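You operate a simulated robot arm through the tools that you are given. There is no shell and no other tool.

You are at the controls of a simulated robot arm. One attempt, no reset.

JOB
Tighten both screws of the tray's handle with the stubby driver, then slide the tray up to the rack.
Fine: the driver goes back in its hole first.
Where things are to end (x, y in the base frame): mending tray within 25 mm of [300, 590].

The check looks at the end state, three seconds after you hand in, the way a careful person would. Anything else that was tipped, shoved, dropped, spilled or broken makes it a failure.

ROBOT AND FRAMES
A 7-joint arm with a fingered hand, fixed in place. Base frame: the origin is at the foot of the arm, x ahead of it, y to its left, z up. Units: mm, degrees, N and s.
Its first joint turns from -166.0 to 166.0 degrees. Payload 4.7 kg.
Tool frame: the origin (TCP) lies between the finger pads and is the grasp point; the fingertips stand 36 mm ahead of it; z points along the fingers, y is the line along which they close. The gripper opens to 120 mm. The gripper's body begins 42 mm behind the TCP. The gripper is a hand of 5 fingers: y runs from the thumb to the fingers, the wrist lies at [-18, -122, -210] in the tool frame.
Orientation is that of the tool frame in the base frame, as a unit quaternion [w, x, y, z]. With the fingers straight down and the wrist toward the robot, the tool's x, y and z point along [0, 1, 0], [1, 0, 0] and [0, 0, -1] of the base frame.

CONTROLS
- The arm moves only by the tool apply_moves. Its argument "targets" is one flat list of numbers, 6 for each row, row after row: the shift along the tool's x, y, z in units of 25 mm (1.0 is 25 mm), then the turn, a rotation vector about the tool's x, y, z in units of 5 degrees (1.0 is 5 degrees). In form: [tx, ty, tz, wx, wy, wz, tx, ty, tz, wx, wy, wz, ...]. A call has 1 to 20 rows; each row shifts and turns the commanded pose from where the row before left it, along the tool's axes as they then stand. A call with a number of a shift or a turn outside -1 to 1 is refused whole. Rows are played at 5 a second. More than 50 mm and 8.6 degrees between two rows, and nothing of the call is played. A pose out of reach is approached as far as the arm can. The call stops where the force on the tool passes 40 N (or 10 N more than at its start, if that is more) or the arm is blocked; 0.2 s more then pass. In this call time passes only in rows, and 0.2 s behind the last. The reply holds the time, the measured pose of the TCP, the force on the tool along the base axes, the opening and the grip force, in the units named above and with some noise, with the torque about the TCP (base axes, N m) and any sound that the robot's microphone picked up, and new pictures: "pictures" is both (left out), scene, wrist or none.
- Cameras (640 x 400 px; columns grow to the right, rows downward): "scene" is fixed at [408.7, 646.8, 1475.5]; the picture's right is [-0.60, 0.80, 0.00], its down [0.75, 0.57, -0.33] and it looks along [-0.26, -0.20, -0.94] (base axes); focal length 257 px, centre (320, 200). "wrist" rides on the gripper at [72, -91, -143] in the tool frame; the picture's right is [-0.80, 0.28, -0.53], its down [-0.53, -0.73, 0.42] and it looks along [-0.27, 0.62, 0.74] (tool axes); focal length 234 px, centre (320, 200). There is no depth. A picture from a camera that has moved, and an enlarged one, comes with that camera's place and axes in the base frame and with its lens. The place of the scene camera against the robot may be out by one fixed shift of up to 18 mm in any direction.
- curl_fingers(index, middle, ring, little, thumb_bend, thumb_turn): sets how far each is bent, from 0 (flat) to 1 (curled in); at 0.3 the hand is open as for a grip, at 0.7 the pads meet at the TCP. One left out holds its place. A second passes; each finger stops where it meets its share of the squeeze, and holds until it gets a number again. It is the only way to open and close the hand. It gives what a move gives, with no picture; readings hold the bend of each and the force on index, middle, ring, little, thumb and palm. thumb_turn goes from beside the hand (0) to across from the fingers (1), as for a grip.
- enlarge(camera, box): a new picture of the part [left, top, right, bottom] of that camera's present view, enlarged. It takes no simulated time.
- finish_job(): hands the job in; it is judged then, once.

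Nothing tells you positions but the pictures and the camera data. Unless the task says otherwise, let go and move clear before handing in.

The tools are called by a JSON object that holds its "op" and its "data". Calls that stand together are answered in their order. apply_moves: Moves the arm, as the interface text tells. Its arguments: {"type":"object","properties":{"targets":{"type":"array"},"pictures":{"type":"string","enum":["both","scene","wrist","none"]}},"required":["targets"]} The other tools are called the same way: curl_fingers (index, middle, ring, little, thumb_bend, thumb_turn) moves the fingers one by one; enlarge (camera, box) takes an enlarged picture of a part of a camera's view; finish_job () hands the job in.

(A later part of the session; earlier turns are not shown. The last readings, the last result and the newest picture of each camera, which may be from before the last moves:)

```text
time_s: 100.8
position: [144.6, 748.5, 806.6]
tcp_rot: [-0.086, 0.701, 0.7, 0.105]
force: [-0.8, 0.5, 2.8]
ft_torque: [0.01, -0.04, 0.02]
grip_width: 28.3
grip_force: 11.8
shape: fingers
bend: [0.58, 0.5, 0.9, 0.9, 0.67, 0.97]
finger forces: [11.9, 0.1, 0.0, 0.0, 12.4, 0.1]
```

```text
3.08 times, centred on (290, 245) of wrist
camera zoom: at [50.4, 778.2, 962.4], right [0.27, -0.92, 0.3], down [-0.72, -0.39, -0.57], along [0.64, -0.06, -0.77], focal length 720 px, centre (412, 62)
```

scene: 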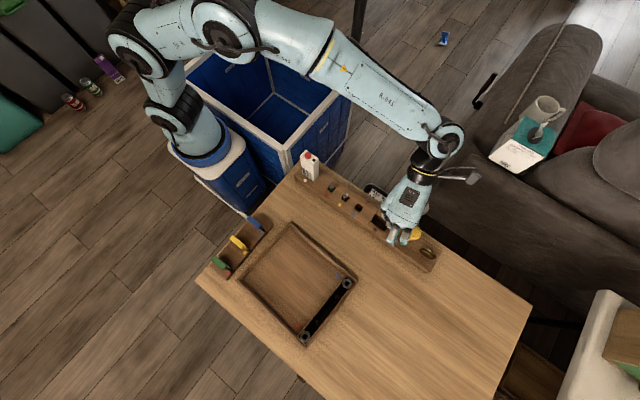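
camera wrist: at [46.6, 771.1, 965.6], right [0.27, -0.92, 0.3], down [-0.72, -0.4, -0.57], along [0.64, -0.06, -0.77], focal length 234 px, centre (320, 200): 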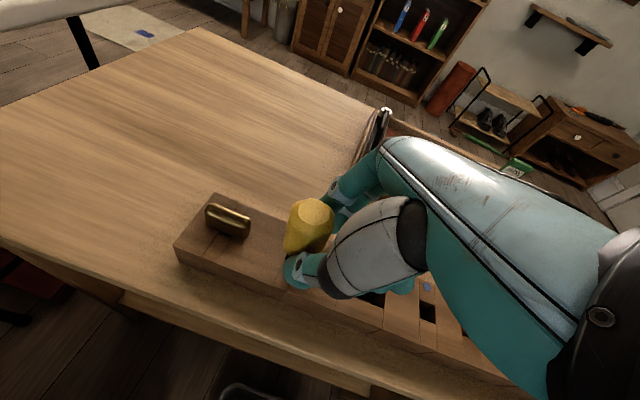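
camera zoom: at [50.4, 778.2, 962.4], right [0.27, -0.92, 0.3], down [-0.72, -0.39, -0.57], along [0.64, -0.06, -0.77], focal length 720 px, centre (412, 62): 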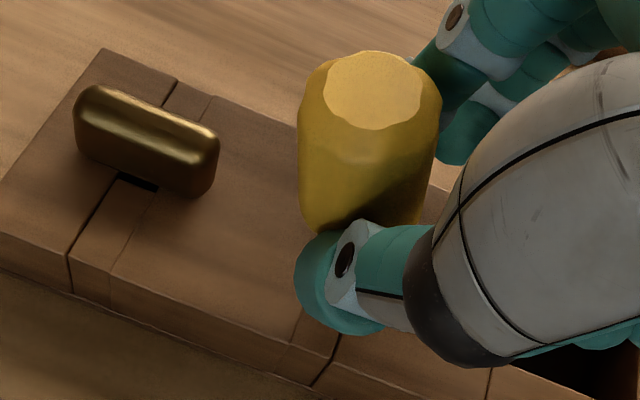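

The pinch is too soft to drag the tip; the driver tilts instead. I'll lift off, re-measure the driver's lean from the wrist view, and then place the tip without dragging.

{"op": "apply_moves", "data": {"targets": [0.107, 0.009, -0.385, 0, 0, 0, 0.107, 0.009, -0.385, 0, 0, 0], "pictures": "none"}}

{"op": "enlarge", "data": {"camera": "wrist", "box": [265, 185, 335, 255]}}

{"op": "enlarge", "data": {"camera": "wrist", "box": [230, 210, 330, 310]}}

{"op": "enlarge", "data": {"camera": "scene", "box": [380, 200, 450, 260]}}

```text
time_s: 101.4
position: [143.9, 748.5, 827.0]
tcp_rot: [-0.087, 0.702, 0.699, 0.104]
force: [0.3, 0.7, -0.2]
ft_torque: [-0.02, 0.01, 0.0]
grip_width: 28.3
grip_force: 11.8
shape: fingers
bend: [0.58, 0.5, 0.9, 0.9, 0.67, 0.97]
finger forces: [12.0, 0.1, 0.1, 0.0, 11.9, 0.0]
```

```text
5.71 times, centred on (300, 220) of wrist
camera zoom: at [50.2, 778.1, 983.0], right [0.27, -0.92, 0.3], down [-0.72, -0.39, -0.57], along [0.64, -0.06, -0.77], focal length 1338 px, centre (434, 86)
```

zoom: 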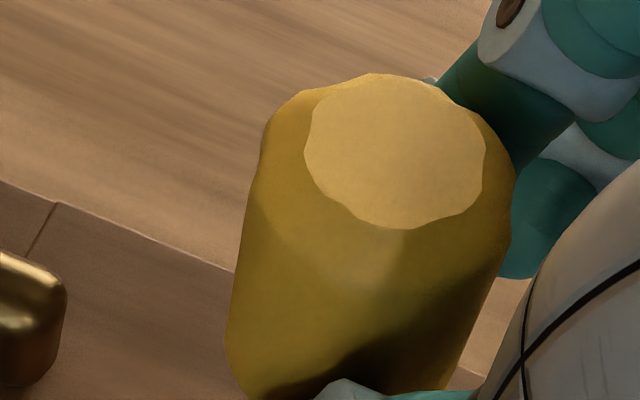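

```text
4.00 times, centred on (280, 260) of wrist
camera zoom: at [50.2, 778.1, 983.0], right [0.27, -0.92, 0.3], down [-0.72, -0.39, -0.57], along [0.64, -0.06, -0.77], focal length 937 px, centre (480, -40)
```

zoom: 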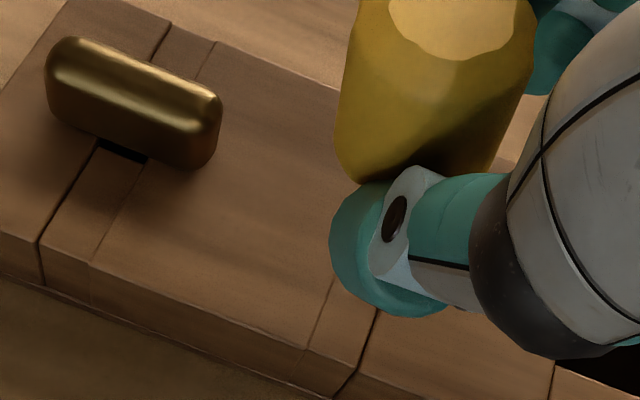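

```text
6.67 times, centred on (415, 230) of scene
camera zoom: at [408.7, 646.8, 1475.5], right [-0.6, 0.8, 0.0], down [0.75, 0.57, -0.33], along [-0.26, -0.2, -0.94], focal length 1711 px, centre (-313, 0)
```

zoom: 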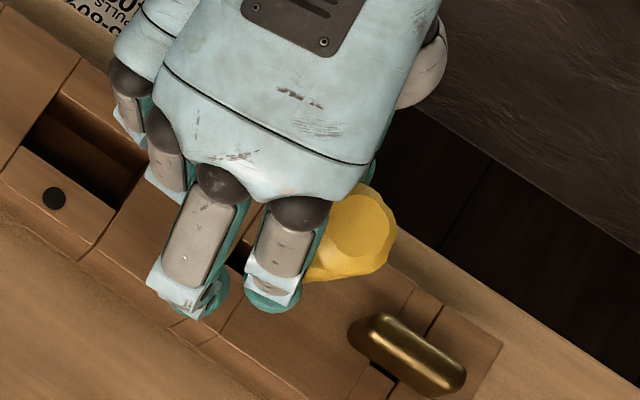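

From this view the driver leans 24° in the hand, so with the hand's 15.5° tilt the shank is about 8.5° off vertical, and its tip is close to the hole. I'll pivot about the tip to make the shank vertical, then check.

{"op": "apply_moves", "data": {"targets": [-0.1712, 0, -0.01, 0, 0.85, 0, -0.1712, 0, -0.01, 0, 0.85, 0], "pictures": "wrist"}}

{"op": "enlarge", "data": {"camera": "scene", "box": [380, 200, 450, 260]}}

{"op": "enlarge", "data": {"camera": "wrist", "box": [240, 185, 340, 310]}}

```text
time_s: 102.0
position: [143.5, 739.1, 824.9]
tcp_rot: [-0.139, 0.691, 0.692, 0.157]
force: [0.1, 0.5, -0.5]
ft_torque: [-0.01, -0.04, 0.0]
grip_width: 28.3
grip_force: 11.8
shape: fingers
bend: [0.58, 0.5, 0.9, 0.9, 0.67, 0.97]
finger forces: [12.0, 0.0, 0.0, 0.1, 12.1, 0.0]
camera wrist: at [50.1, 746.1, 983.4], right [0.27, -0.95, 0.16], down [-0.72, -0.31, -0.62], along [0.64, 0.06, -0.77], focal length 234 px, centre (320, 200)
```

wrist: 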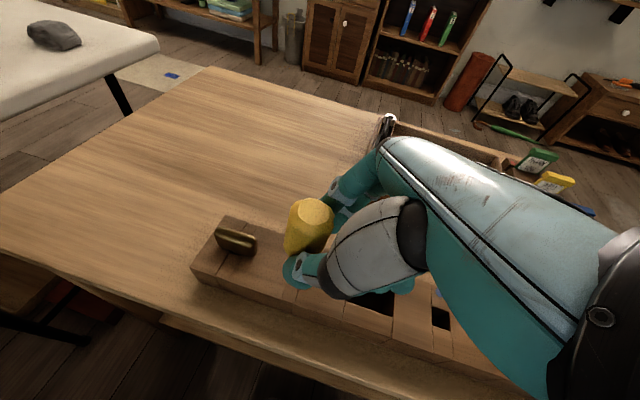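

```text
6.67 times, centred on (415, 230) of scene
camera zoom: at [408.7, 646.8, 1475.5], right [-0.6, 0.8, 0.0], down [0.75, 0.57, -0.33], along [-0.26, -0.2, -0.94], focal length 1711 px, centre (-313, 0)
```

zoom: 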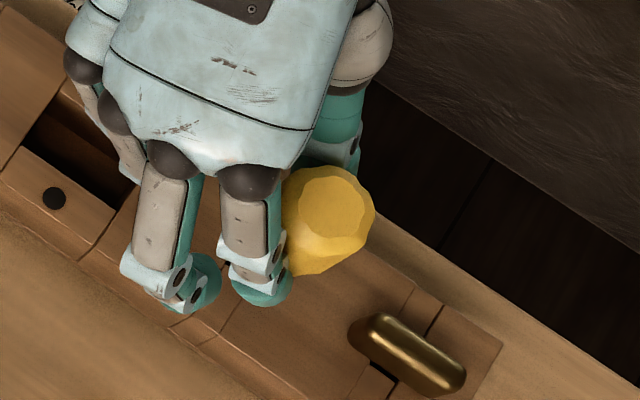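

```text
3.20 times, centred on (290, 248) of wrist
camera zoom: at [50.1, 746.1, 983.4], right [0.27, -0.95, 0.16], down [-0.72, -0.31, -0.62], along [0.64, 0.06, -0.77], focal length 749 px, centre (416, 48)
```

zoom: 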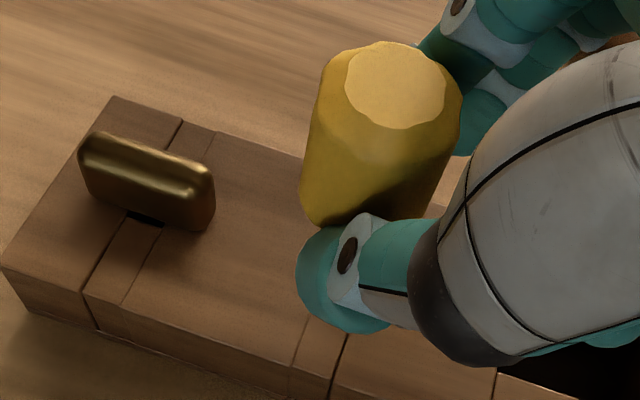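

By both cameras the shank is now vertical and within about 1–2 mm of the hole. I'm descending in small steps again.

{"op": "apply_moves", "data": {"targets": [0, 0.032, 0, 0, 0, 0, -0.1627, -0.008, 0.3654, 0, 0, 0, -0.1627, -0.008, 0.3654, 0, 0, 0], "pictures": "none"}}

{"op": "apply_moves", "data": {"targets": [-0.0325, -0.0016, 0.073, 0, 0, 0], "pictures": "none"}}

{"op": "apply_moves", "data": {"targets": [-0.0325, -0.0016, 0.073, 0, 0, 0], "pictures": "none"}}

```text
time_s: 102.8
position: [145.4, 738.8, 805.4]
tcp_rot: [-0.14, 0.692, 0.691, 0.157]
force: [-0.7, -0.1, 1.3]
ft_torque: [0.06, -0.02, 0.03]
grip_width: 28.8
grip_force: 11.5
shape: fingers
bend: [0.58, 0.5, 0.9, 0.9, 0.67, 0.97]
finger forces: [12.5, 0.0, 0.0, 0.0, 12.3, 0.0]
```

```text
time_s: 103.2
position: [144.9, 739.3, 804.8]
tcp_rot: [-0.14, 0.692, 0.691, 0.158]
force: [1.2, -1.8, 8.5]
ft_torque: [0.11, -0.03, 0.0]
grip_width: 28.6
grip_force: 13.0
shape: fingers
bend: [0.58, 0.5, 0.9, 0.9, 0.67, 0.97]
finger forces: [12.7, 0.0, 0.0, 0.0, 12.8, 0.0]
```

```text
time_s: 103.6
position: [145.1, 739.4, 804.6]
tcp_rot: [-0.14, 0.691, 0.691, 0.159]
force: [1.1, -3.4, 17.4]
ft_torque: [0.26, -0.05, 0.02]
grip_width: 28.2
grip_force: 13.8
shape: fingers
bend: [0.58, 0.5, 0.9, 0.9, 0.68, 0.96]
finger forces: [13.8, 0.0, 0.1, 0.1, 14.2, 0.0]
```

Contact is again on the rack top. Recomputing with the true handle length (about 50 mm) and rack height (z≈746), the tip is short in x by about 3.5 mm. I'll lift, shift +x, and try again.

{"op": "apply_moves", "data": {"targets": [0.0813, 0.004, -0.1827, 0, 0, 0, 0, 0.066, 0, 0, 0, 0, 0, 0.066, 0, 0, 0, 0], "pictures": "none"}}

{"op": "apply_moves", "data": {"targets": [-0.0488, -0.0024, 0.1096, 0, 0, 0], "pictures": "none"}}

{"op": "apply_moves", "data": {"targets": [-0.0244, -0.0012, 0.0548, 0, 0, 0], "pictures": "none"}}

```text
time_s: 104.4
position: [148.9, 738.6, 806.0]
tcp_rot: [-0.138, 0.691, 0.692, 0.157]
force: [-0.6, 1.0, -0.6]
ft_torque: [0.01, 0.02, 0.0]
grip_width: 28.6
grip_force: 12.2
shape: fingers
bend: [0.58, 0.5, 0.9, 0.9, 0.67, 0.97]
finger forces: [12.1, 0.0, 0.0, 0.1, 12.1, 0.0]
```

```text
time_s: 104.8
position: [148.8, 738.5, 804.3]
tcp_rot: [-0.14, 0.693, 0.69, 0.158]
force: [-0.5, -1.5, 6.4]
ft_torque: [0.08, 0.01, -0.01]
grip_width: 28.8
grip_force: 12.1
shape: fingers
bend: [0.58, 0.5, 0.9, 0.9, 0.67, 0.97]
finger forces: [12.5, 0.0, 0.1, 0.0, 12.8, 0.0]
```

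```text
time_s: 105.2
position: [148.8, 739.0, 803.1]
tcp_rot: [-0.141, 0.691, 0.691, 0.159]
force: [0.0, -3.6, 14.1]
ft_torque: [0.22, -0.06, -0.02]
grip_width: 28.7
grip_force: 13.3
shape: fingers
bend: [0.58, 0.5, 0.9, 0.9, 0.68, 0.97]
finger forces: [13.1, 0.0, 0.0, 0.1, 13.9, 0.1]
```

The evidence on lean is conflicting, so rather than guess I'll lift clear and get a high-zoom scene view of the driver against the hole.

{"op": "apply_moves", "data": {"targets": [0.2, 0.01, -0.45, 0, 0, 0, 0.2, 0.01, -0.45, 0, 0, 0, 0.2, 0.01, -0.45, 0, 0, 0], "pictures": "none"}}

{"op": "enlarge", "data": {"camera": "scene", "box": [395, 205, 435, 245]}}

{"op": "enlarge", "data": {"camera": "wrist", "box": [265, 185, 345, 265]}}

```text
time_s: 106.0
position: [148.9, 739.1, 836.5]
tcp_rot: [-0.139, 0.691, 0.692, 0.156]
force: [-0.2, -1.1, -0.7]
ft_torque: [-0.03, 0.03, 0.0]
grip_width: 28.6
grip_force: 12.4
shape: fingers
bend: [0.58, 0.5, 0.9, 0.9, 0.67, 0.97]
finger forces: [12.1, 0.0, 0.0, 0.1, 12.2, 0.0]
```

```text
10.00 times, centred on (415, 225) of scene
camera zoom: at [408.7, 646.8, 1475.5], right [-0.6, 0.8, 0.0], down [0.75, 0.57, -0.33], along [-0.26, -0.2, -0.94], focal length 2566 px, centre (-630, -50)
```

zoom: 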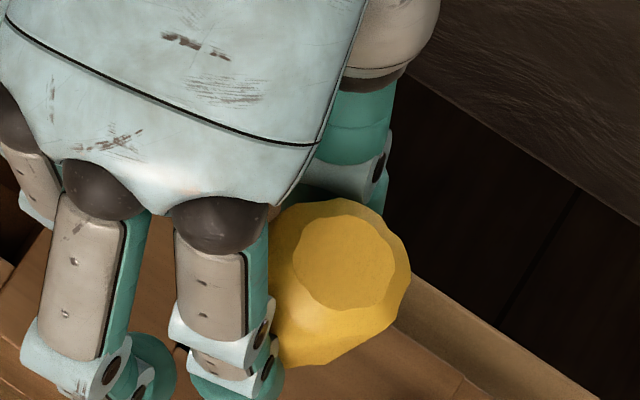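

```text
5.00 times, centred on (305, 225) of wrist
camera zoom: at [54.7, 745.9, 996.5], right [0.27, -0.95, 0.16], down [-0.72, -0.31, -0.62], along [0.64, 0.05, -0.77], focal length 1171 px, centre (395, 75)
```

zoom: 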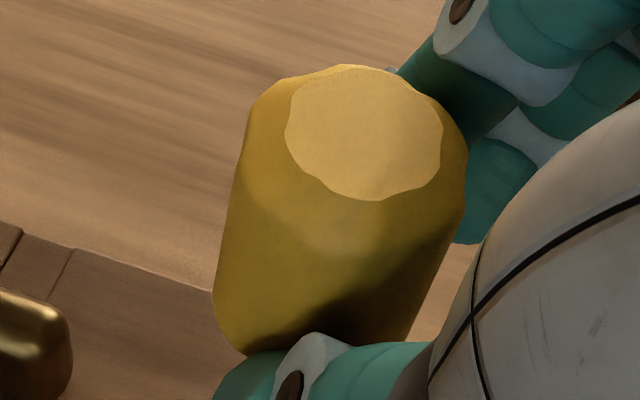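

Working back through the scene, wrist and torque readings, the lean is now about 21° and the tip is roughly (+2, +3) mm from the hole centre. I'm correcting both and descending again.

{"op": "apply_moves", "data": {"targets": [0.126, 0, 0.008, 0, -0.6, 0, -0.104, -0.088, -0.04, 0, 0, 0, -0.1338, 0, 0.3485, 0, 0, 0, -0.1338, 0, 0.3485, 0, 0, 0, -0.1338, 0, 0.3485, 0, 0, 0], "pictures": "none"}}

{"op": "apply_moves", "data": {"targets": [-0.0215, 0, 0.056, 0, 0, 0], "pictures": "none"}}

{"op": "apply_moves", "data": {"targets": [-0.0215, 0, 0.056, 0, 0, 0], "pictures": "none"}}

```text
time_s: 107.2
position: [147.3, 740.8, 811.5]
tcp_rot: [-0.121, 0.695, 0.695, 0.139]
force: [0.0, -0.4, -1.1]
ft_torque: [-0.05, 0.0, 0.0]
grip_width: 28.5
grip_force: 11.8
shape: fingers
bend: [0.58, 0.5, 0.9, 0.9, 0.67, 0.97]
finger forces: [12.0, 0.0, 0.0, 0.0, 12.2, 0.0]
```

```text
time_s: 107.6
position: [147.6, 740.0, 808.8]
tcp_rot: [-0.119, 0.695, 0.695, 0.139]
force: [0.3, 0.3, -1.9]
ft_torque: [-0.03, 0.01, 0.01]
grip_width: 28.3
grip_force: 12.2
shape: fingers
bend: [0.58, 0.5, 0.9, 0.9, 0.67, 0.97]
finger forces: [12.1, 0.0, 0.1, 0.0, 12.2, 0.0]
```

```text
time_s: 108.0
position: [146.6, 740.1, 808.3]
tcp_rot: [-0.121, 0.695, 0.695, 0.139]
force: [-0.1, -0.3, -0.4]
ft_torque: [-0.04, 0.0, -0.01]
grip_width: 28.5
grip_force: 12.5
shape: fingers
bend: [0.58, 0.5, 0.9, 0.9, 0.67, 0.97]
finger forces: [12.1, 0.0, 0.0, 0.0, 12.1, 0.0]
```

Approaching the rack top height; I'm continuing in 1 mm steps.

{"op": "apply_moves", "data": {"targets": [-0.0143, 0, 0.0373, 0, 0, 0], "pictures": "none"}}

{"op": "apply_moves", "data": {"targets": [-0.0143, 0, 0.0373, 0, 0, 0], "pictures": "none"}}

{"op": "apply_moves", "data": {"targets": [-0.0143, 0, 0.0373, 0, 0, 0], "pictures": "none"}}

{"op": "apply_moves", "data": {"targets": [-0.0143, 0, 0.0373, 0, 0, 0], "pictures": "none"}}

```text
time_s: 108.4
position: [147.3, 738.8, 806.4]
tcp_rot: [-0.12, 0.695, 0.695, 0.139]
force: [-0.3, 0.2, -1.1]
ft_torque: [-0.03, 0.03, 0.03]
grip_width: 28.5
grip_force: 12.6
shape: fingers
bend: [0.58, 0.5, 0.9, 0.9, 0.67, 0.97]
finger forces: [12.1, 0.0, 0.1, 0.0, 12.1, 0.0]
```

```text
time_s: 108.8
position: [147.4, 738.7, 805.2]
tcp_rot: [-0.121, 0.695, 0.695, 0.139]
force: [-0.1, -0.3, 1.1]
ft_torque: [0.01, 0.06, 0.03]
grip_width: 28.8
grip_force: 12.1
shape: fingers
bend: [0.58, 0.5, 0.9, 0.9, 0.67, 0.97]
finger forces: [12.0, 0.0, 0.1, 0.1, 12.5, 0.1]
```

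```text
time_s: 109.2
position: [147.8, 739.4, 805.8]
tcp_rot: [-0.121, 0.696, 0.694, 0.139]
force: [-2.3, -0.2, 3.5]
ft_torque: [0.01, 0.01, 0.02]
grip_width: 28.5
grip_force: 12.4
shape: fingers
bend: [0.58, 0.5, 0.9, 0.9, 0.67, 0.97]
finger forces: [12.1, 0.0, 0.0, 0.1, 12.7, 0.0]
```

```text
time_s: 109.6
position: [147.5, 740.2, 805.0]
tcp_rot: [-0.122, 0.695, 0.695, 0.139]
force: [-0.2, -0.4, 8.4]
ft_torque: [0.13, -0.03, 0.02]
grip_width: 28.4
grip_force: 12.2
shape: fingers
bend: [0.58, 0.5, 0.9, 0.9, 0.67, 0.97]
finger forces: [12.3, 0.0, 0.0, 0.0, 13.0, 0.1]
```

Contact again at ~805. I'm taking several static readings to locate the contact point by torque.

{"op": "apply_moves", "data": {"targets": [0, 0, 0, 0, 0, 0], "pictures": "none"}}

{"op": "apply_moves", "data": {"targets": [0, 0, 0, 0, 0, 0], "pictures": "none"}}

{"op": "apply_moves", "data": {"targets": [0, 0, 0, 0, 0, 0], "pictures": "none"}}

{"op": "apply_moves", "data": {"targets": [0, 0, 0, 0, 0, 0], "pictures": "none"}}

{"op": "enlarge", "data": {"camera": "scene", "box": [385, 205, 435, 255]}}

{"op": "enlarge", "data": {"camera": "wrist", "box": [240, 185, 340, 310]}}

```text
time_s: 110.0
position: [148.2, 740.8, 805.5]
tcp_rot: [-0.122, 0.695, 0.695, 0.14]
force: [-0.6, -1.0, 11.0]
ft_torque: [0.19, -0.06, 0.01]
grip_width: 28.7
grip_force: 12.9
shape: fingers
bend: [0.58, 0.5, 0.9, 0.9, 0.67, 0.97]
finger forces: [12.3, 0.1, 0.1, 0.0, 13.5, 0.0]
```

```text
time_s: 110.4
position: [148.6, 740.8, 806.2]
tcp_rot: [-0.121, 0.695, 0.694, 0.139]
force: [-0.4, -1.8, 12.7]
ft_torque: [0.18, -0.07, 0.0]
grip_width: 28.5
grip_force: 12.7
shape: fingers
bend: [0.58, 0.5, 0.9, 0.9, 0.67, 0.97]
finger forces: [12.3, 0.0, 0.0, 0.0, 13.6, 0.0]
```

```text
time_s: 110.8
position: [146.5, 739.4, 804.5]
tcp_rot: [-0.122, 0.695, 0.694, 0.139]
force: [-0.3, -1.8, 13.9]
ft_torque: [0.23, -0.07, 0.03]
grip_width: 28.7
grip_force: 13.1
shape: fingers
bend: [0.58, 0.5, 0.9, 0.9, 0.67, 0.97]
finger forces: [12.4, 0.0, 0.0, 0.1, 13.8, 0.1]
```

```text
time_s: 111.2
position: [147.3, 739.9, 804.5]
tcp_rot: [-0.122, 0.696, 0.694, 0.139]
force: [-2.1, -1.4, 13.8]
ft_torque: [0.25, -0.08, 0.02]
grip_width: 28.4
grip_force: 13.2
shape: fingers
bend: [0.58, 0.5, 0.9, 0.9, 0.67, 0.97]
finger forces: [12.5, 0.1, 0.0, 0.1, 13.9, 0.0]
```

```text
8.00 times, centred on (410, 230) of scene
camera zoom: at [408.7, 646.8, 1475.5], right [-0.6, 0.8, 0.0], down [0.75, 0.57, -0.33], along [-0.26, -0.2, -0.94], focal length 2053 px, centre (-400, -40)
```

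zoom: 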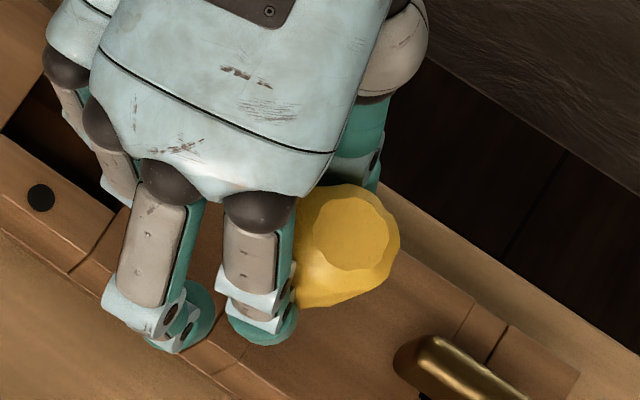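

```text
3.20 times, centred on (290, 248) of wrist
camera zoom: at [53.7, 754.7, 962.6], right [0.27, -0.94, 0.21], down [-0.72, -0.34, -0.61], along [0.64, 0.01, -0.77], focal length 749 px, centre (416, 48)
```

zoom: 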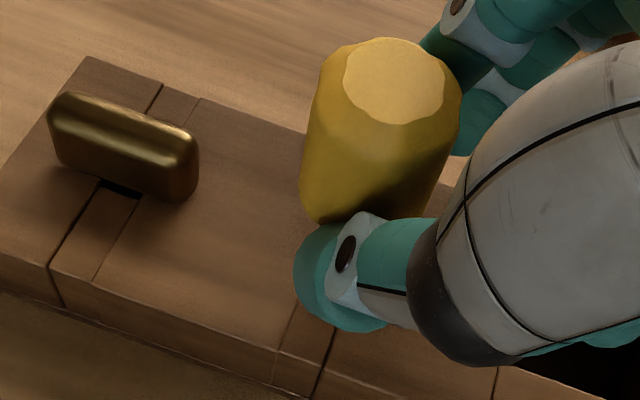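

If the shank were truly vertical it would be centred; torque says the tip is a few millimetres toward +x, +y. I'll lift, shift by (−4.5, −2) mm and probe again.

{"op": "apply_moves", "data": {"targets": [0.086, 0, -0.224, 0, 0, 0, -0.075, -0.18, -0.029, 0, 0, 0, -0.043, 0, 0.112, 0, 0, 0], "pictures": "none"}}

{"op": "apply_moves", "data": {"targets": [-0.0215, 0, 0.056, 0, 0, 0], "pictures": "none"}}

{"op": "apply_moves", "data": {"targets": [-0.0143, 0, 0.0373, 0, 0, 0], "pictures": "none"}}

{"op": "apply_moves", "data": {"targets": [-0.0143, 0, 0.0373, 0, 0, 0], "pictures": "none"}}

```text
time_s: 112.0
position: [142.1, 736.9, 807.9]
tcp_rot: [-0.12, 0.695, 0.695, 0.138]
force: [-0.1, -0.3, 0.1]
ft_torque: [-0.04, -0.02, 0.02]
grip_width: 28.9
grip_force: 12.2
shape: fingers
bend: [0.58, 0.5, 0.9, 0.9, 0.67, 0.97]
finger forces: [12.2, 0.0, 0.0, 0.0, 12.3, 0.0]
```

```text
time_s: 112.4
position: [142.3, 737.5, 806.1]
tcp_rot: [-0.121, 0.695, 0.695, 0.139]
force: [-0.2, 0.3, 1.7]
ft_torque: [0.01, -0.02, 0.0]
grip_width: 28.5
grip_force: 12.5
shape: fingers
bend: [0.58, 0.5, 0.9, 0.9, 0.67, 0.97]
finger forces: [12.4, 0.1, 0.0, 0.0, 12.5, 0.0]
```

```text
time_s: 112.8
position: [142.5, 737.7, 805.3]
tcp_rot: [-0.122, 0.695, 0.695, 0.139]
force: [-0.2, -0.9, 5.7]
ft_torque: [0.06, -0.01, 0.0]
grip_width: 28.4
grip_force: 12.7
shape: fingers
bend: [0.58, 0.5, 0.9, 0.9, 0.67, 0.97]
finger forces: [12.4, 0.1, 0.0, 0.1, 12.7, 0.0]
```

```text
time_s: 113.2
position: [142.6, 739.4, 806.3]
tcp_rot: [-0.121, 0.695, 0.695, 0.14]
force: [0.0, 1.2, 11.8]
ft_torque: [0.25, -0.09, 0.06]
grip_width: 28.6
grip_force: 13.4
shape: fingers
bend: [0.58, 0.5, 0.9, 0.9, 0.67, 0.97]
finger forces: [12.8, 0.0, 0.0, 0.0, 13.1, 0.1]
```

Contact points suggest the tip keeps catching the hole's rim, so I'm close. I'll try a point between the last two: +2 mm in x and +2 mm in y from here.

{"op": "apply_moves", "data": {"targets": [0.086, 0, -0.224, 0, 0, 0, 0.075, 0.08, 0.029, 0, 0, 0, -0.043, 0, 0.112, 0, 0, 0], "pictures": "none"}}

{"op": "apply_moves", "data": {"targets": [-0.0287, 0, 0.0746, 0, 0, 0], "pictures": "none"}}

{"op": "apply_moves", "data": {"targets": [-0.0143, 0, 0.0373, 0, 0, 0], "pictures": "none"}}

{"op": "apply_moves", "data": {"targets": [0, 0, 0, 0, 0, 0], "pictures": "none"}}

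```text
time_s: 114.0
position: [144.5, 739.2, 807.9]
tcp_rot: [-0.12, 0.696, 0.695, 0.138]
force: [0.4, -0.2, 0.0]
ft_torque: [-0.02, 0.02, -0.01]
grip_width: 28.6
grip_force: 11.9
shape: fingers
bend: [0.58, 0.5, 0.9, 0.9, 0.67, 0.97]
finger forces: [12.3, 0.0, 0.1, 0.0, 12.4, 0.1]
```

```text
time_s: 114.4
position: [144.2, 739.7, 805.3]
tcp_rot: [-0.122, 0.695, 0.695, 0.139]
force: [0.3, 0.6, 6.7]
ft_torque: [0.14, -0.03, 0.01]
grip_width: 28.4
grip_force: 12.8
shape: fingers
bend: [0.58, 0.5, 0.9, 0.9, 0.67, 0.97]
finger forces: [12.5, 0.0, 0.0, 0.1, 12.7, 0.0]
```

```text
time_s: 114.8
position: [144.7, 739.9, 805.1]
tcp_rot: [-0.122, 0.695, 0.695, 0.14]
force: [-0.1, 0.3, 11.8]
ft_torque: [0.22, -0.03, 0.03]
grip_width: 28.7
grip_force: 12.3
shape: fingers
bend: [0.58, 0.5, 0.9, 0.9, 0.67, 0.96]
finger forces: [12.6, 0.1, 0.0, 0.0, 13.2, 0.0]
```

```text
time_s: 115.2
position: [145.0, 739.1, 804.8]
tcp_rot: [-0.121, 0.695, 0.695, 0.14]
force: [0.2, 2.4, 14.1]
ft_torque: [0.28, -0.08, 0.03]
grip_width: 28.5
grip_force: 12.8
shape: fingers
bend: [0.58, 0.5, 0.9, 0.9, 0.67, 0.96]
finger forces: [12.8, 0.0, 0.0, 0.0, 13.5, 0.1]
```

Blind probing is too uncertain with this soft pinch. I'll go back to the measuring pose for an exact reading of the lean in both planes, then make the shank truly vertical and align by the wrist view.

{"op": "apply_moves", "data": {"targets": [0.287, 0, -0.747, 0, 0, 0, 0.287, 0, -0.747, 0, 0, 0, 0.287, 0, -0.747, 0, 0, 0, 0, 0, -0.5, 0.052, -0.84, 0, 0, 0, -0.5, 0.052, -0.84, 0, 0, 0, -0.5, 0.052, -0.84, 0, 0, 0, -0.5, 0.052, -0.84, 0, 0, 0, -0.5, 0.052, -0.84, 0, -0.783, 0.88, -0.697, 0, 0, 0, -0.783, 0.88, -0.697, 0, 0, 0, -0.783, 0.88, -0.697, 0, 0, 0, -0.783, 0.88, -0.697, 0, 0, 0, -0.783, 0.88, -0.697, 0, 0, 0, -0.783, 0.88, -0.697, 0, 0, 0, -0.783, 0.88, -0.697, 0, 0, 0], "pictures": "none"}}

{"op": "apply_moves", "data": {"targets": [0, 0, 0, -1, 0, 0, 0, 0, 0, -1, 0, 0, 0, 0, 0, -1, 0, 0, 0, 0, 0, -1, 0, 0, 0, 0, 0, -1, 0, 0, 0, 0, 0, -1, 0, 0, 0, 0, 0, -1, 0, 0, 0, 0, 0, -1, 0, 0, 0, 0, 0, -1, 0, 0, 0, 0, 0, -1, 0, 0, 0, 0, 0, -1, 0, 0, 0, 0, 0, -1, 0, 0, 0, 0, 0, -1, 0, 0, 0, 0, 0, -1, 0, 0, 0, 0, 0, -1, 0, 0, 0, 0, 0, -1, 0, 0, 0, 0, 0, -1, 0, 0], "pictures": "scene"}}

{"op": "enlarge", "data": {"camera": "scene", "box": [300, 210, 350, 260]}}

```text
time_s: 118.4
position: [295.8, 585.3, 1045.4]
tcp_rot: [0.001, 0.707, 0.707, 0.001]
force: [0.1, 1.3, -1.9]
ft_torque: [-0.04, 0.0, -0.02]
grip_width: 28.6
grip_force: 12.4
shape: fingers
bend: [0.58, 0.5, 0.9, 0.9, 0.67, 0.97]
finger forces: [12.2, 0.0, 0.0, 0.0, 12.2, 0.0]
```

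```text
time_s: 122.0
position: [294.4, 598.2, 1051.2]
tcp_rot: [0.478, 0.52, 0.522, 0.479]
force: [0.5, -0.1, -2.4]
ft_torque: [0.01, -0.13, -0.01]
grip_width: 28.8
grip_force: 12.4
shape: fingers
bend: [0.59, 0.5, 0.9, 0.9, 0.67, 0.97]
finger forces: [11.5, 0.1, 0.0, 0.0, 12.4, 0.1]
out of reach, approached as far as the arm can: row 15
```

scene: 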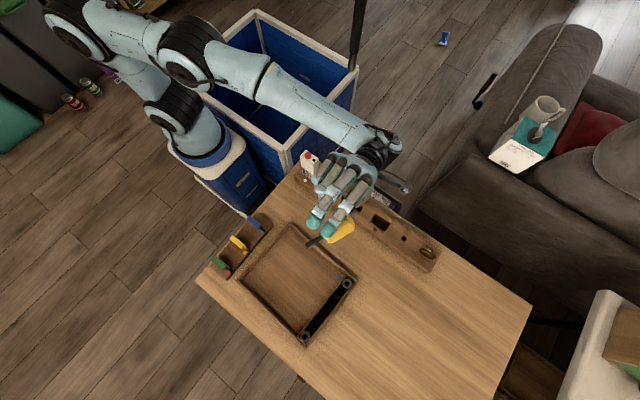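

```text
8.00 times, centred on (325, 235) of scene
camera zoom: at [408.7, 646.8, 1475.5], right [-0.6, 0.8, 0.0], down [0.75, 0.57, -0.33], along [-0.26, -0.2, -0.94], focal length 2053 px, centre (280, -80)
```

zoom: 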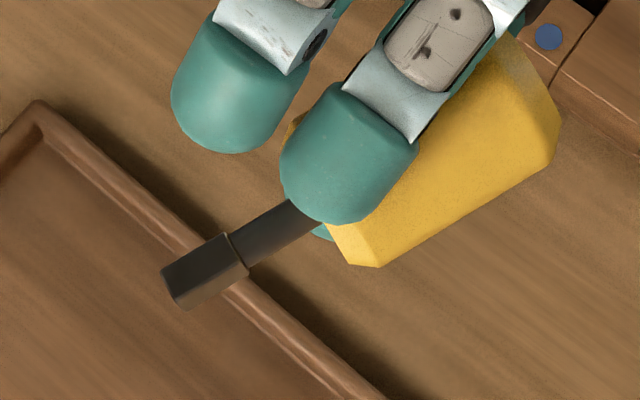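

The lean toward tool −x is about 22°. I'm rolling for the other plane.

{"op": "apply_moves", "data": {"targets": [0, 0, 0, 0, 0, -1, 0, 0, 0, 0, 0, -1, 0, 0, 0, 0, 0, -1, 0, 0, 0, 0, 0, -1, 0, 0, 0, 0, 0, -1, 0, 0, 0, 0, 0, -1, 0, 0, 0, 0, 0, -1, 0, 0, 0, 0, 0, -1, 0, 0, 0, 0, 0, -1, 0, 0, 0, 0, 0, -1, 0, 0, 0, 0, 0, -1, 0, 0, 0, 0, 0, -1, 0, 0, 0, 0, 0, -1, 0, 0, 0, 0, 0, -1, 0, 0, 0, 0, 0, -1, 0, 0, 0, 0, 0, -1, 0, 0, 0, 0, 0, -1, 0, 0, 0, 0, 0, -1], "pictures": "none"}}

{"op": "enlarge", "data": {"camera": "scene", "box": [300, 210, 350, 260]}}

```text
time_s: 125.8
position: [293.6, 597.9, 1050.3]
tcp_rot: [0.677, 0.001, 0.736, -0.001]
force: [-0.1, -0.8, -1.2]
ft_torque: [0.03, 0.01, -0.04]
grip_width: 28.9
grip_force: 12.0
shape: fingers
bend: [0.58, 0.5, 0.9, 0.9, 0.67, 0.97]
finger forces: [11.9, 0.0, 0.1, 0.0, 12.0, 0.0]
```

```text
8.00 times, centred on (325, 235) of scene
camera zoom: at [408.7, 646.8, 1475.5], right [-0.6, 0.8, 0.0], down [0.75, 0.57, -0.33], along [-0.26, -0.2, -0.94], focal length 2053 px, centre (280, -80)
```

zoom: 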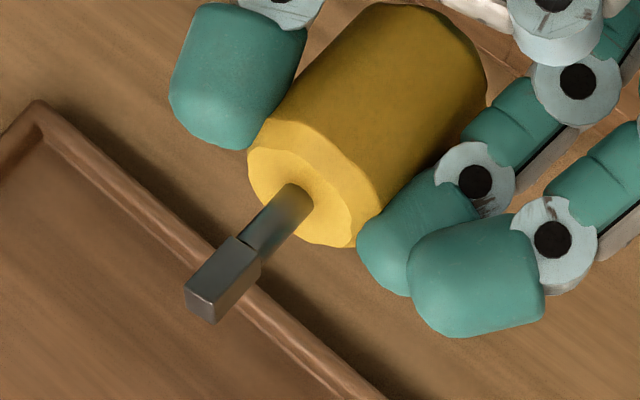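

This view shows the handle's bottom face and the tip well. I'm zooming in for accurate positions.

{"op": "enlarge", "data": {"camera": "scene", "box": [308, 225, 338, 255]}}

```text
13.33 times, centred on (323, 240) of scene
camera zoom: at [408.7, 646.8, 1475.5], right [-0.6, 0.8, 0.0], down [0.75, 0.57, -0.33], along [-0.26, -0.2, -0.94], focal length 3422 px, centre (280, -333)
```

zoom: 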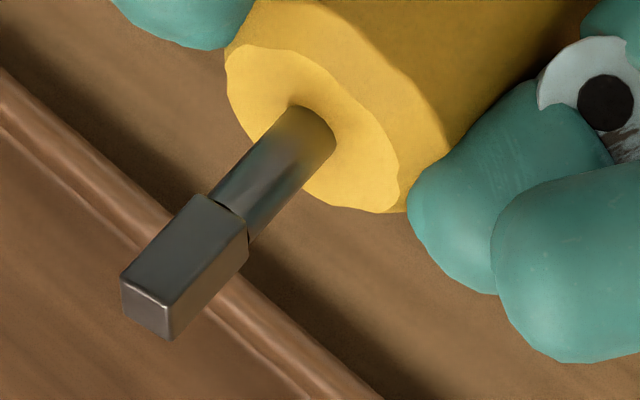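

Everything now agrees: tip at (−4.3, 1.6, 65) in the tool frame, leaning 22° and −3.5°, with the square rolled about 13°. I'll return to tool-down, make the shank exactly vertical, align the square to the hole, and approach above it.

{"op": "apply_moves", "data": {"targets": [0, 0, 0, 0, 0, 1, 0, 0, 0, 0, 0, 1, 0, 0, 0, 0, 0, 1, 0, 0, 0, 0, 0, 1, 0, 0, 0, 0, 0, 1, 0, 0, 0, 0, 0, 1, 0, 0, 0, 0, 0, 1, 0, 0, 0, 0, 0, 1, 0, 0, 0, 0, 0, 1, 0, 0, 0, 0, 0, 1, 0, 0, 0, 0, 0, 1, 0, 0, 0, 0, 0, 1, 0, 0, 0, 0, 0, 1, 0, 0, 0, 0, 0, 1, 0, 0, 0, 0, 0, 1, 0, 0, 0, 0, 0, 1, 0, 0, 0, 0, 0, 1, 0, 0, 0, 0, 0, 1], "pictures": "none"}}

{"op": "apply_moves", "data": {"targets": [0, 0, 0, 1, 0, 0, 0, 0, 0, 1, 0, 0, 0, 0, 0, 1, 0, 0, 0, 0, 0, 1, 0, 0, 0, 0, 0, 1, 0, 0, 0, 0, 0, 1, 0, 0, 0, 0, 0, 1, 0, 0, 0, 0, 0, 1, 0, 0, 0, 0, 0, 1, 0, 0, 0, 0, 0, 1, 0, 0, 0, 0, 0, 1, 0, 0, 0, 0, 0, 1, 0, 0, 0, 0, 0, 1, 0, 0, 0, 0, 0, 1, 0, 0, 0, 0, 0, 1, 0, 0, 0, 0, 0, 1, 0, 0, 0, 0, 0, 1, 0, 0], "pictures": "none"}}

```text
time_s: 129.6
position: [294.6, 600.0, 1050.4]
tcp_rot: [0.477, 0.52, 0.523, 0.479]
force: [0.4, -0.1, -0.4]
ft_torque: [-0.05, 0.02, 0.01]
grip_width: 28.7
grip_force: 12.0
shape: fingers
bend: [0.59, 0.5, 0.9, 0.9, 0.67, 0.97]
finger forces: [11.5, 0.0, 0.0, 0.0, 12.4, 0.0]
```

```text
time_s: 133.2
position: [292.9, 597.3, 1050.2]
tcp_rot: [0.0, 0.707, 0.707, 0.001]
force: [-0.1, -0.3, -0.3]
ft_torque: [0.03, -0.01, 0.0]
grip_width: 28.4
grip_force: 11.8
shape: fingers
bend: [0.58, 0.5, 0.9, 0.9, 0.67, 0.97]
finger forces: [11.9, 0.0, 0.2, 0.0, 11.9, 0.0]
```

Tool-down again. I'm pausing at the viewing spot to re-measure the hole at high zoom.

{"op": "apply_moves", "data": {"targets": [0.537, -0.82, 0.857, 0, 0, 0, 0.537, -0.82, 0.857, 0, 0, 0, 0.537, -0.82, 0.857, 0, 0, 0, 0.537, -0.82, 0.857, 0, 0, 0, 0.537, -0.82, 0.857, 0, 0, 0, 0.537, -0.82, 0.857, 0, 0, 0, 0.537, -0.82, 0.857, 0, 0, 0], "pictures": "wrist"}}

{"op": "enlarge", "data": {"camera": "wrist", "box": [195, 235, 235, 275]}}

{"op": "enlarge", "data": {"camera": "wrist", "box": [270, 190, 350, 290]}}

```text
time_s: 134.8
position: [151.1, 691.6, 899.5]
tcp_rot: [0.0, 0.708, 0.707, 0.002]
force: [-0.6, -0.7, -0.1]
ft_torque: [0.0, 0.03, 0.0]
grip_width: 28.9
grip_force: 12.3
shape: fingers
bend: [0.58, 0.5, 0.9, 0.9, 0.67, 0.97]
finger forces: [11.9, 0.1, 0.1, 0.1, 12.0, 0.0]
camera wrist: at [60.0, 762.6, 1042.6], right [0.28, -0.81, 0.52], down [-0.73, -0.53, -0.43], along [0.62, -0.27, -0.74], focal length 234 px, centre (320, 200)
```

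wrist: 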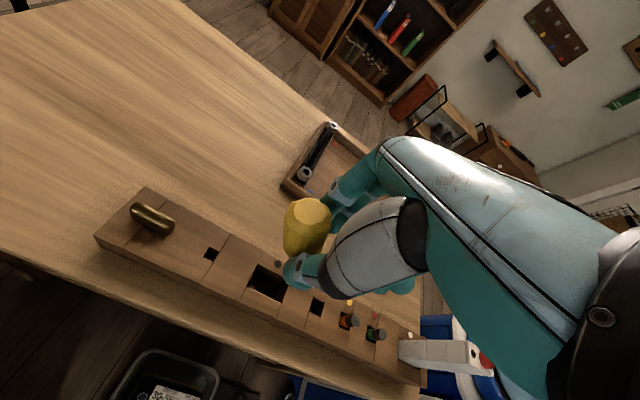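

```text
10.00 times, centred on (215, 255) of wrist
camera zoom: at [60.0, 762.6, 1042.6], right [0.28, -0.81, 0.52], down [-0.73, -0.53, -0.43], along [0.62, -0.27, -0.74], focal length 2342 px, centre (1370, -350)
```

zoom: 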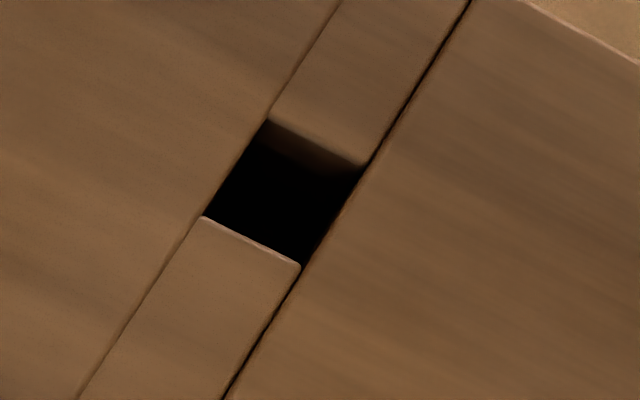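

```text
4.00 times, centred on (310, 240) of wrist
camera zoom: at [60.0, 762.6, 1042.6], right [0.28, -0.81, 0.52], down [-0.73, -0.53, -0.43], along [0.62, -0.27, -0.74], focal length 937 px, centre (360, 40)
```

zoom: 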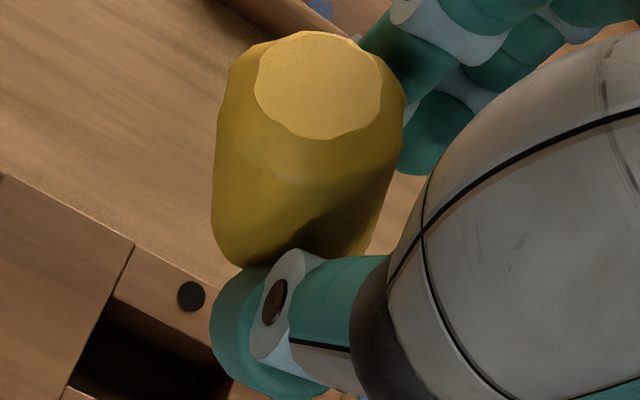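

The hole is at tool (65.9, −2.6) from here. I'm moving over it, tilting to make the shank vertical and yawing 13° to square the tip with the hole.

{"op": "apply_moves", "data": {"targets": [0.447, -0.0305, 0.6, 0, 0, 0, 0.447, -0.0305, 0.6, 0, 0, 0, 0.447, -0.0305, 0.6, 0, 0, 0, 0.447, -0.0305, 0.6, 0, 0, 0, 0, 0, 0, -0.1436, 0.88, 0, 0, 0, 0, -0.1436, 0.88, 0, 0, 0, 0, -0.1436, 0.88, 0, 0, 0, 0, -0.1436, 0.88, 0, 0, 0, 0, -0.1436, 0.88, 0, 0, 0, 0, 0.324, 0.053, -0.802, 0, 0, 0, 0.324, 0.053, -0.802, 0, 0, 0, 0.324, 0.053, -0.802], "pictures": "wrist"}}

{"op": "enlarge", "data": {"camera": "wrist", "box": [240, 185, 340, 310]}}

{"op": "enlarge", "data": {"camera": "scene", "box": [385, 205, 435, 255]}}

```text
time_s: 137.4
position: [147.2, 737.3, 840.1]
tcp_rot: [-0.13, 0.61, 0.768, 0.145]
force: [0.4, -0.5, -1.2]
ft_torque: [-0.04, 0.05, 0.0]
grip_width: 28.8
grip_force: 12.1
shape: fingers
bend: [0.58, 0.5, 0.9, 0.9, 0.67, 0.97]
finger forces: [11.9, 0.0, 0.0, 0.0, 11.9, 0.1]
camera wrist: at [46.0, 727.6, 993.8], right [0.46, -0.86, 0.2], down [-0.61, -0.47, -0.64], along [0.65, 0.17, -0.74], focal length 234 px, centre (320, 200)
```

wrist: 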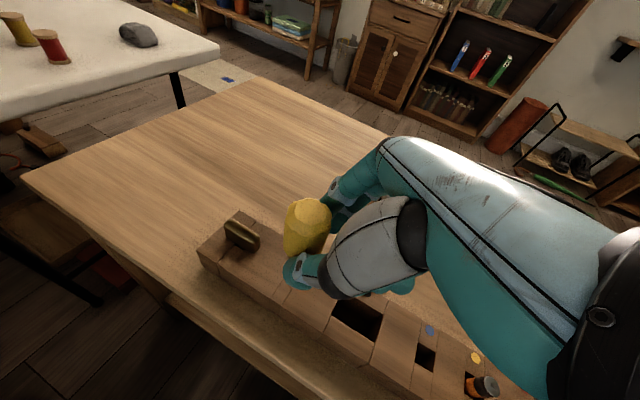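

```text
3.20 times, centred on (290, 248) of wrist
camera zoom: at [46.0, 727.6, 993.8], right [0.46, -0.86, 0.2], down [-0.61, -0.47, -0.64], along [0.65, 0.17, -0.74], focal length 749 px, centre (416, 48)
```

zoom: 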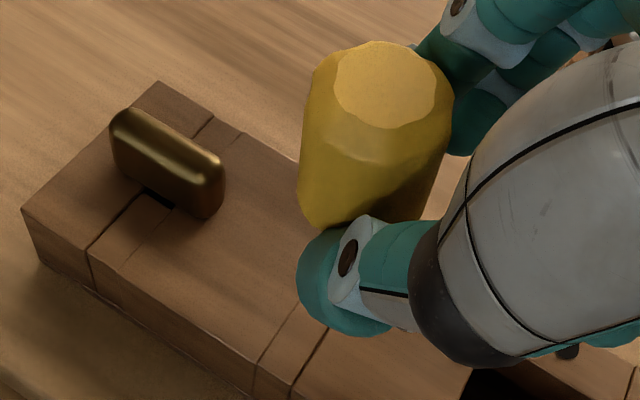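

```text
8.00 times, centred on (410, 230) of scene
camera zoom: at [408.7, 646.8, 1475.5], right [-0.6, 0.8, 0.0], down [0.75, 0.57, -0.33], along [-0.26, -0.2, -0.94], focal length 2053 px, centre (-400, -40)
```

zoom: 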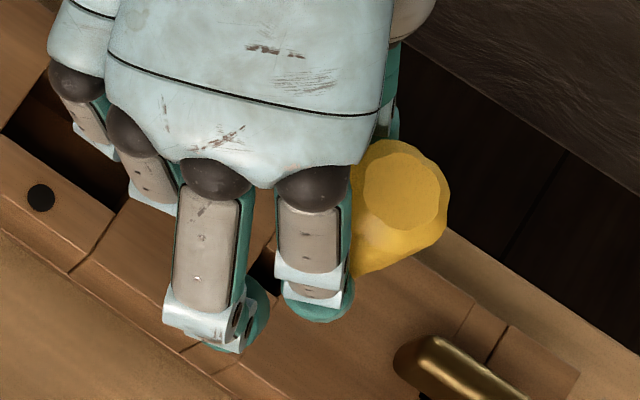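

Both cameras now agree that the handle top is directly above the hole. I'm descending along the shank axis.

{"op": "apply_moves", "data": {"targets": [-0.1396, -0.0228, 0.3453, 0, 0, 0, -0.1396, -0.0228, 0.3453, 0, 0, 0, -0.1396, -0.0228, 0.3453, 0, 0, 0], "pictures": "none"}}

{"op": "apply_moves", "data": {"targets": [-0.03, -0.0049, 0.074, 0, 0, 0, -0.03, -0.0049, 0.074, 0, 0, 0], "pictures": "none"}}

{"op": "apply_moves", "data": {"targets": [-0.03, -0.0049, 0.074, 0, 0, 0], "pictures": "none"}}

{"op": "apply_moves", "data": {"targets": [-0.022, -0.0037, 0.0555, 0, 0, 0], "pictures": "none"}}

```text
time_s: 138.2
position: [147.6, 738.0, 812.9]
tcp_rot: [-0.129, 0.61, 0.768, 0.146]
force: [0.5, -0.2, -0.8]
ft_torque: [0.0, -0.05, -0.03]
grip_width: 28.6
grip_force: 12.0
shape: fingers
bend: [0.58, 0.5, 0.9, 0.9, 0.67, 0.97]
finger forces: [11.9, 0.1, 0.0, 0.0, 11.9, 0.0]
```

```text
time_s: 138.8
position: [147.2, 737.5, 807.9]
tcp_rot: [-0.129, 0.611, 0.768, 0.145]
force: [0.9, 0.2, -1.0]
ft_torque: [0.0, -0.01, 0.01]
grip_width: 29.0
grip_force: 11.6
shape: fingers
bend: [0.58, 0.5, 0.9, 0.9, 0.67, 0.97]
finger forces: [11.9, 0.1, 0.0, 0.0, 11.9, 0.0]
```

```text
time_s: 139.2
position: [148.6, 738.3, 807.3]
tcp_rot: [-0.13, 0.61, 0.768, 0.146]
force: [0.1, -0.1, -1.4]
ft_torque: [-0.03, 0.01, 0.01]
grip_width: 28.6
grip_force: 12.0
shape: fingers
bend: [0.58, 0.5, 0.9, 0.9, 0.67, 0.97]
finger forces: [11.9, 0.0, 0.0, 0.1, 12.0, 0.0]
```

```text
time_s: 139.6
position: [147.1, 737.0, 805.3]
tcp_rot: [-0.13, 0.611, 0.767, 0.145]
force: [-0.1, 0.0, -1.5]
ft_torque: [-0.02, 0.0, 0.01]
grip_width: 28.6
grip_force: 11.9
shape: fingers
bend: [0.58, 0.5, 0.9, 0.9, 0.67, 0.97]
finger forces: [11.9, 0.0, 0.0, 0.1, 11.9, 0.1]
```

No contact at the rack-top height yet, which is promising. I'm continuing carefully.

{"op": "apply_moves", "data": {"targets": [-0.022, -0.0037, 0.0555, 0, 0, 0], "pictures": "none"}}

{"op": "apply_moves", "data": {"targets": [-0.022, -0.0037, 0.0555, 0, 0, 0], "pictures": "none"}}

{"op": "apply_moves", "data": {"targets": [-0.022, -0.0037, 0.0555, 0, 0, 0], "pictures": "none"}}

```text
time_s: 140.0
position: [146.6, 737.3, 803.4]
tcp_rot: [-0.129, 0.611, 0.768, 0.145]
force: [-0.4, -0.5, 0.0]
ft_torque: [0.0, 0.0, -0.01]
grip_width: 28.7
grip_force: 11.4
shape: fingers
bend: [0.58, 0.5, 0.9, 0.9, 0.67, 0.97]
finger forces: [11.9, 0.1, 0.0, 0.1, 11.9, 0.1]
```

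```text
time_s: 140.4
position: [148.1, 737.1, 801.2]
tcp_rot: [-0.129, 0.611, 0.768, 0.145]
force: [-0.8, -0.7, -1.6]
ft_torque: [-0.01, 0.01, -0.01]
grip_width: 28.9
grip_force: 11.8
shape: fingers
bend: [0.58, 0.5, 0.9, 0.9, 0.67, 0.97]
finger forces: [11.9, 0.0, 0.0, 0.1, 11.8, 0.1]
```

```text
time_s: 140.8
position: [148.2, 737.7, 800.7]
tcp_rot: [-0.129, 0.611, 0.767, 0.145]
force: [-0.1, 0.2, -0.8]
ft_torque: [0.04, 0.0, -0.02]
grip_width: 28.6
grip_force: 12.2
shape: fingers
bend: [0.58, 0.5, 0.9, 0.9, 0.67, 0.97]
finger forces: [12.0, 0.0, 0.0, 0.0, 11.9, 0.0]
```

The tip is in the hole. I'll tuck the middle finger up so it clears the rack, then lower further before letting go.

{"op": "curl_fingers", "data": {"middle": 0.85}}

{"op": "apply_moves", "data": {"targets": [-0.0374, -0.0061, 0.0925, 0, 0, 0, -0.0374, -0.0061, 0.0925, 0, 0, 0], "pictures": "none"}}

{"op": "apply_moves", "data": {"targets": [-0.0374, -0.0061, 0.0925, 0, 0, 0, -0.0374, -0.0061, 0.0925, 0, 0, 0], "pictures": "none"}}

```text
time_s: 141.8
position: [147.5, 737.2, 801.6]
tcp_rot: [-0.129, 0.611, 0.767, 0.146]
force: [-1.0, 0.0, -0.4]
ft_torque: [-0.02, 0.0, 0.02]
grip_width: 28.7
grip_force: 12.3
shape: fingers
bend: [0.58, 0.85, 0.9, 0.9, 0.67, 0.97]
finger forces: [11.9, 0.0, 0.1, 0.1, 11.9, 0.0]
```

```text
time_s: 142.4
position: [146.2, 737.7, 795.3]
tcp_rot: [-0.13, 0.612, 0.767, 0.145]
force: [-0.2, 0.8, -0.7]
ft_torque: [0.02, -0.01, -0.01]
grip_width: 28.7
grip_force: 12.1
shape: fingers
bend: [0.58, 0.85, 0.9, 0.9, 0.67, 0.97]
finger forces: [11.9, 0.1, 0.0, 0.0, 11.8, 0.0]
```

```text
time_s: 143.0
position: [148.4, 737.8, 791.0]
tcp_rot: [-0.13, 0.611, 0.767, 0.145]
force: [-0.4, -0.2, -0.8]
ft_torque: [-0.01, -0.01, -0.02]
grip_width: 28.9
grip_force: 12.1
shape: fingers
bend: [0.58, 0.85, 0.9, 0.9, 0.67, 0.97]
finger forces: [11.9, 0.1, 0.1, 0.1, 11.9, 0.1]
```

Going in freely. I'm lowering further with force checks.

{"op": "apply_moves", "data": {"targets": [-0.0449, -0.0073, 0.111, 0, 0, 0], "pictures": "none"}}

{"op": "apply_moves", "data": {"targets": [-0.0449, -0.0073, 0.111, 0, 0, 0], "pictures": "none"}}

{"op": "apply_moves", "data": {"targets": [-0.0374, -0.0061, 0.0925, 0, 0, 0], "pictures": "wrist"}}

{"op": "enlarge", "data": {"camera": "scene", "box": [375, 205, 435, 265]}}

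```text
time_s: 143.4
position: [147.6, 738.8, 787.4]
tcp_rot: [-0.129, 0.611, 0.767, 0.145]
force: [-0.4, -0.9, -0.9]
ft_torque: [0.0, -0.04, -0.03]
grip_width: 28.9
grip_force: 12.6
shape: fingers
bend: [0.58, 0.85, 0.9, 0.9, 0.67, 0.97]
finger forces: [11.9, 0.1, 0.0, 0.0, 11.9, 0.0]
```

```text
time_s: 143.8
position: [147.5, 737.4, 785.1]
tcp_rot: [-0.129, 0.61, 0.768, 0.145]
force: [1.1, 0.3, -1.8]
ft_torque: [-0.01, -0.01, -0.01]
grip_width: 28.8
grip_force: 12.2
shape: fingers
bend: [0.58, 0.85, 0.9, 0.9, 0.67, 0.97]
finger forces: [11.9, 0.0, 0.0, 0.0, 11.9, 0.0]
```

```text
time_s: 144.2
position: [146.5, 737.4, 779.9]
tcp_rot: [-0.129, 0.611, 0.767, 0.144]
force: [0.5, -0.1, -1.7]
ft_torque: [-0.03, -0.03, 0.02]
grip_width: 28.7
grip_force: 11.8
shape: fingers
bend: [0.58, 0.85, 0.9, 0.9, 0.67, 0.97]
finger forces: [11.9, 0.0, 0.0, 0.0, 12.0, 0.0]
camera wrist: at [46.6, 728.0, 936.2], right [0.46, -0.86, 0.2], down [-0.61, -0.47, -0.64], along [0.65, 0.17, -0.74], focal length 234 px, centre (320, 200)
```

wrist: 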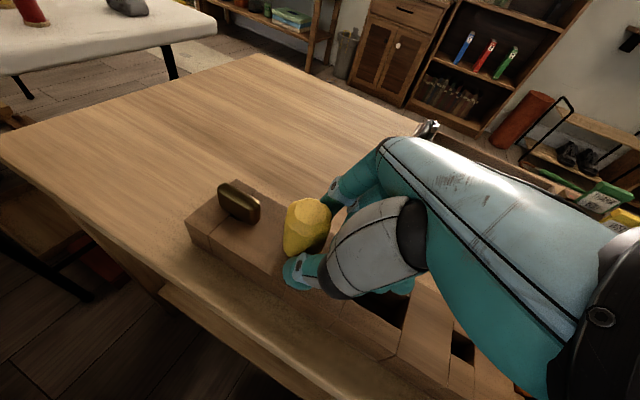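

```text
6.67 times, centred on (405, 235) of scene
camera zoom: at [408.7, 646.8, 1475.5], right [-0.6, 0.8, 0.0], down [0.75, 0.57, -0.33], along [-0.26, -0.2, -0.94], focal length 1711 px, centre (-247, -33)
```

zoom: 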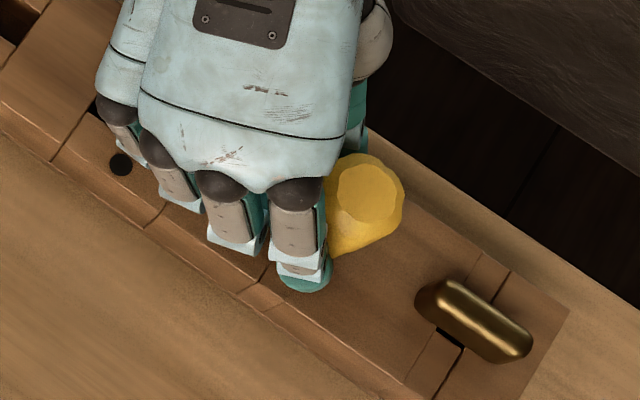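

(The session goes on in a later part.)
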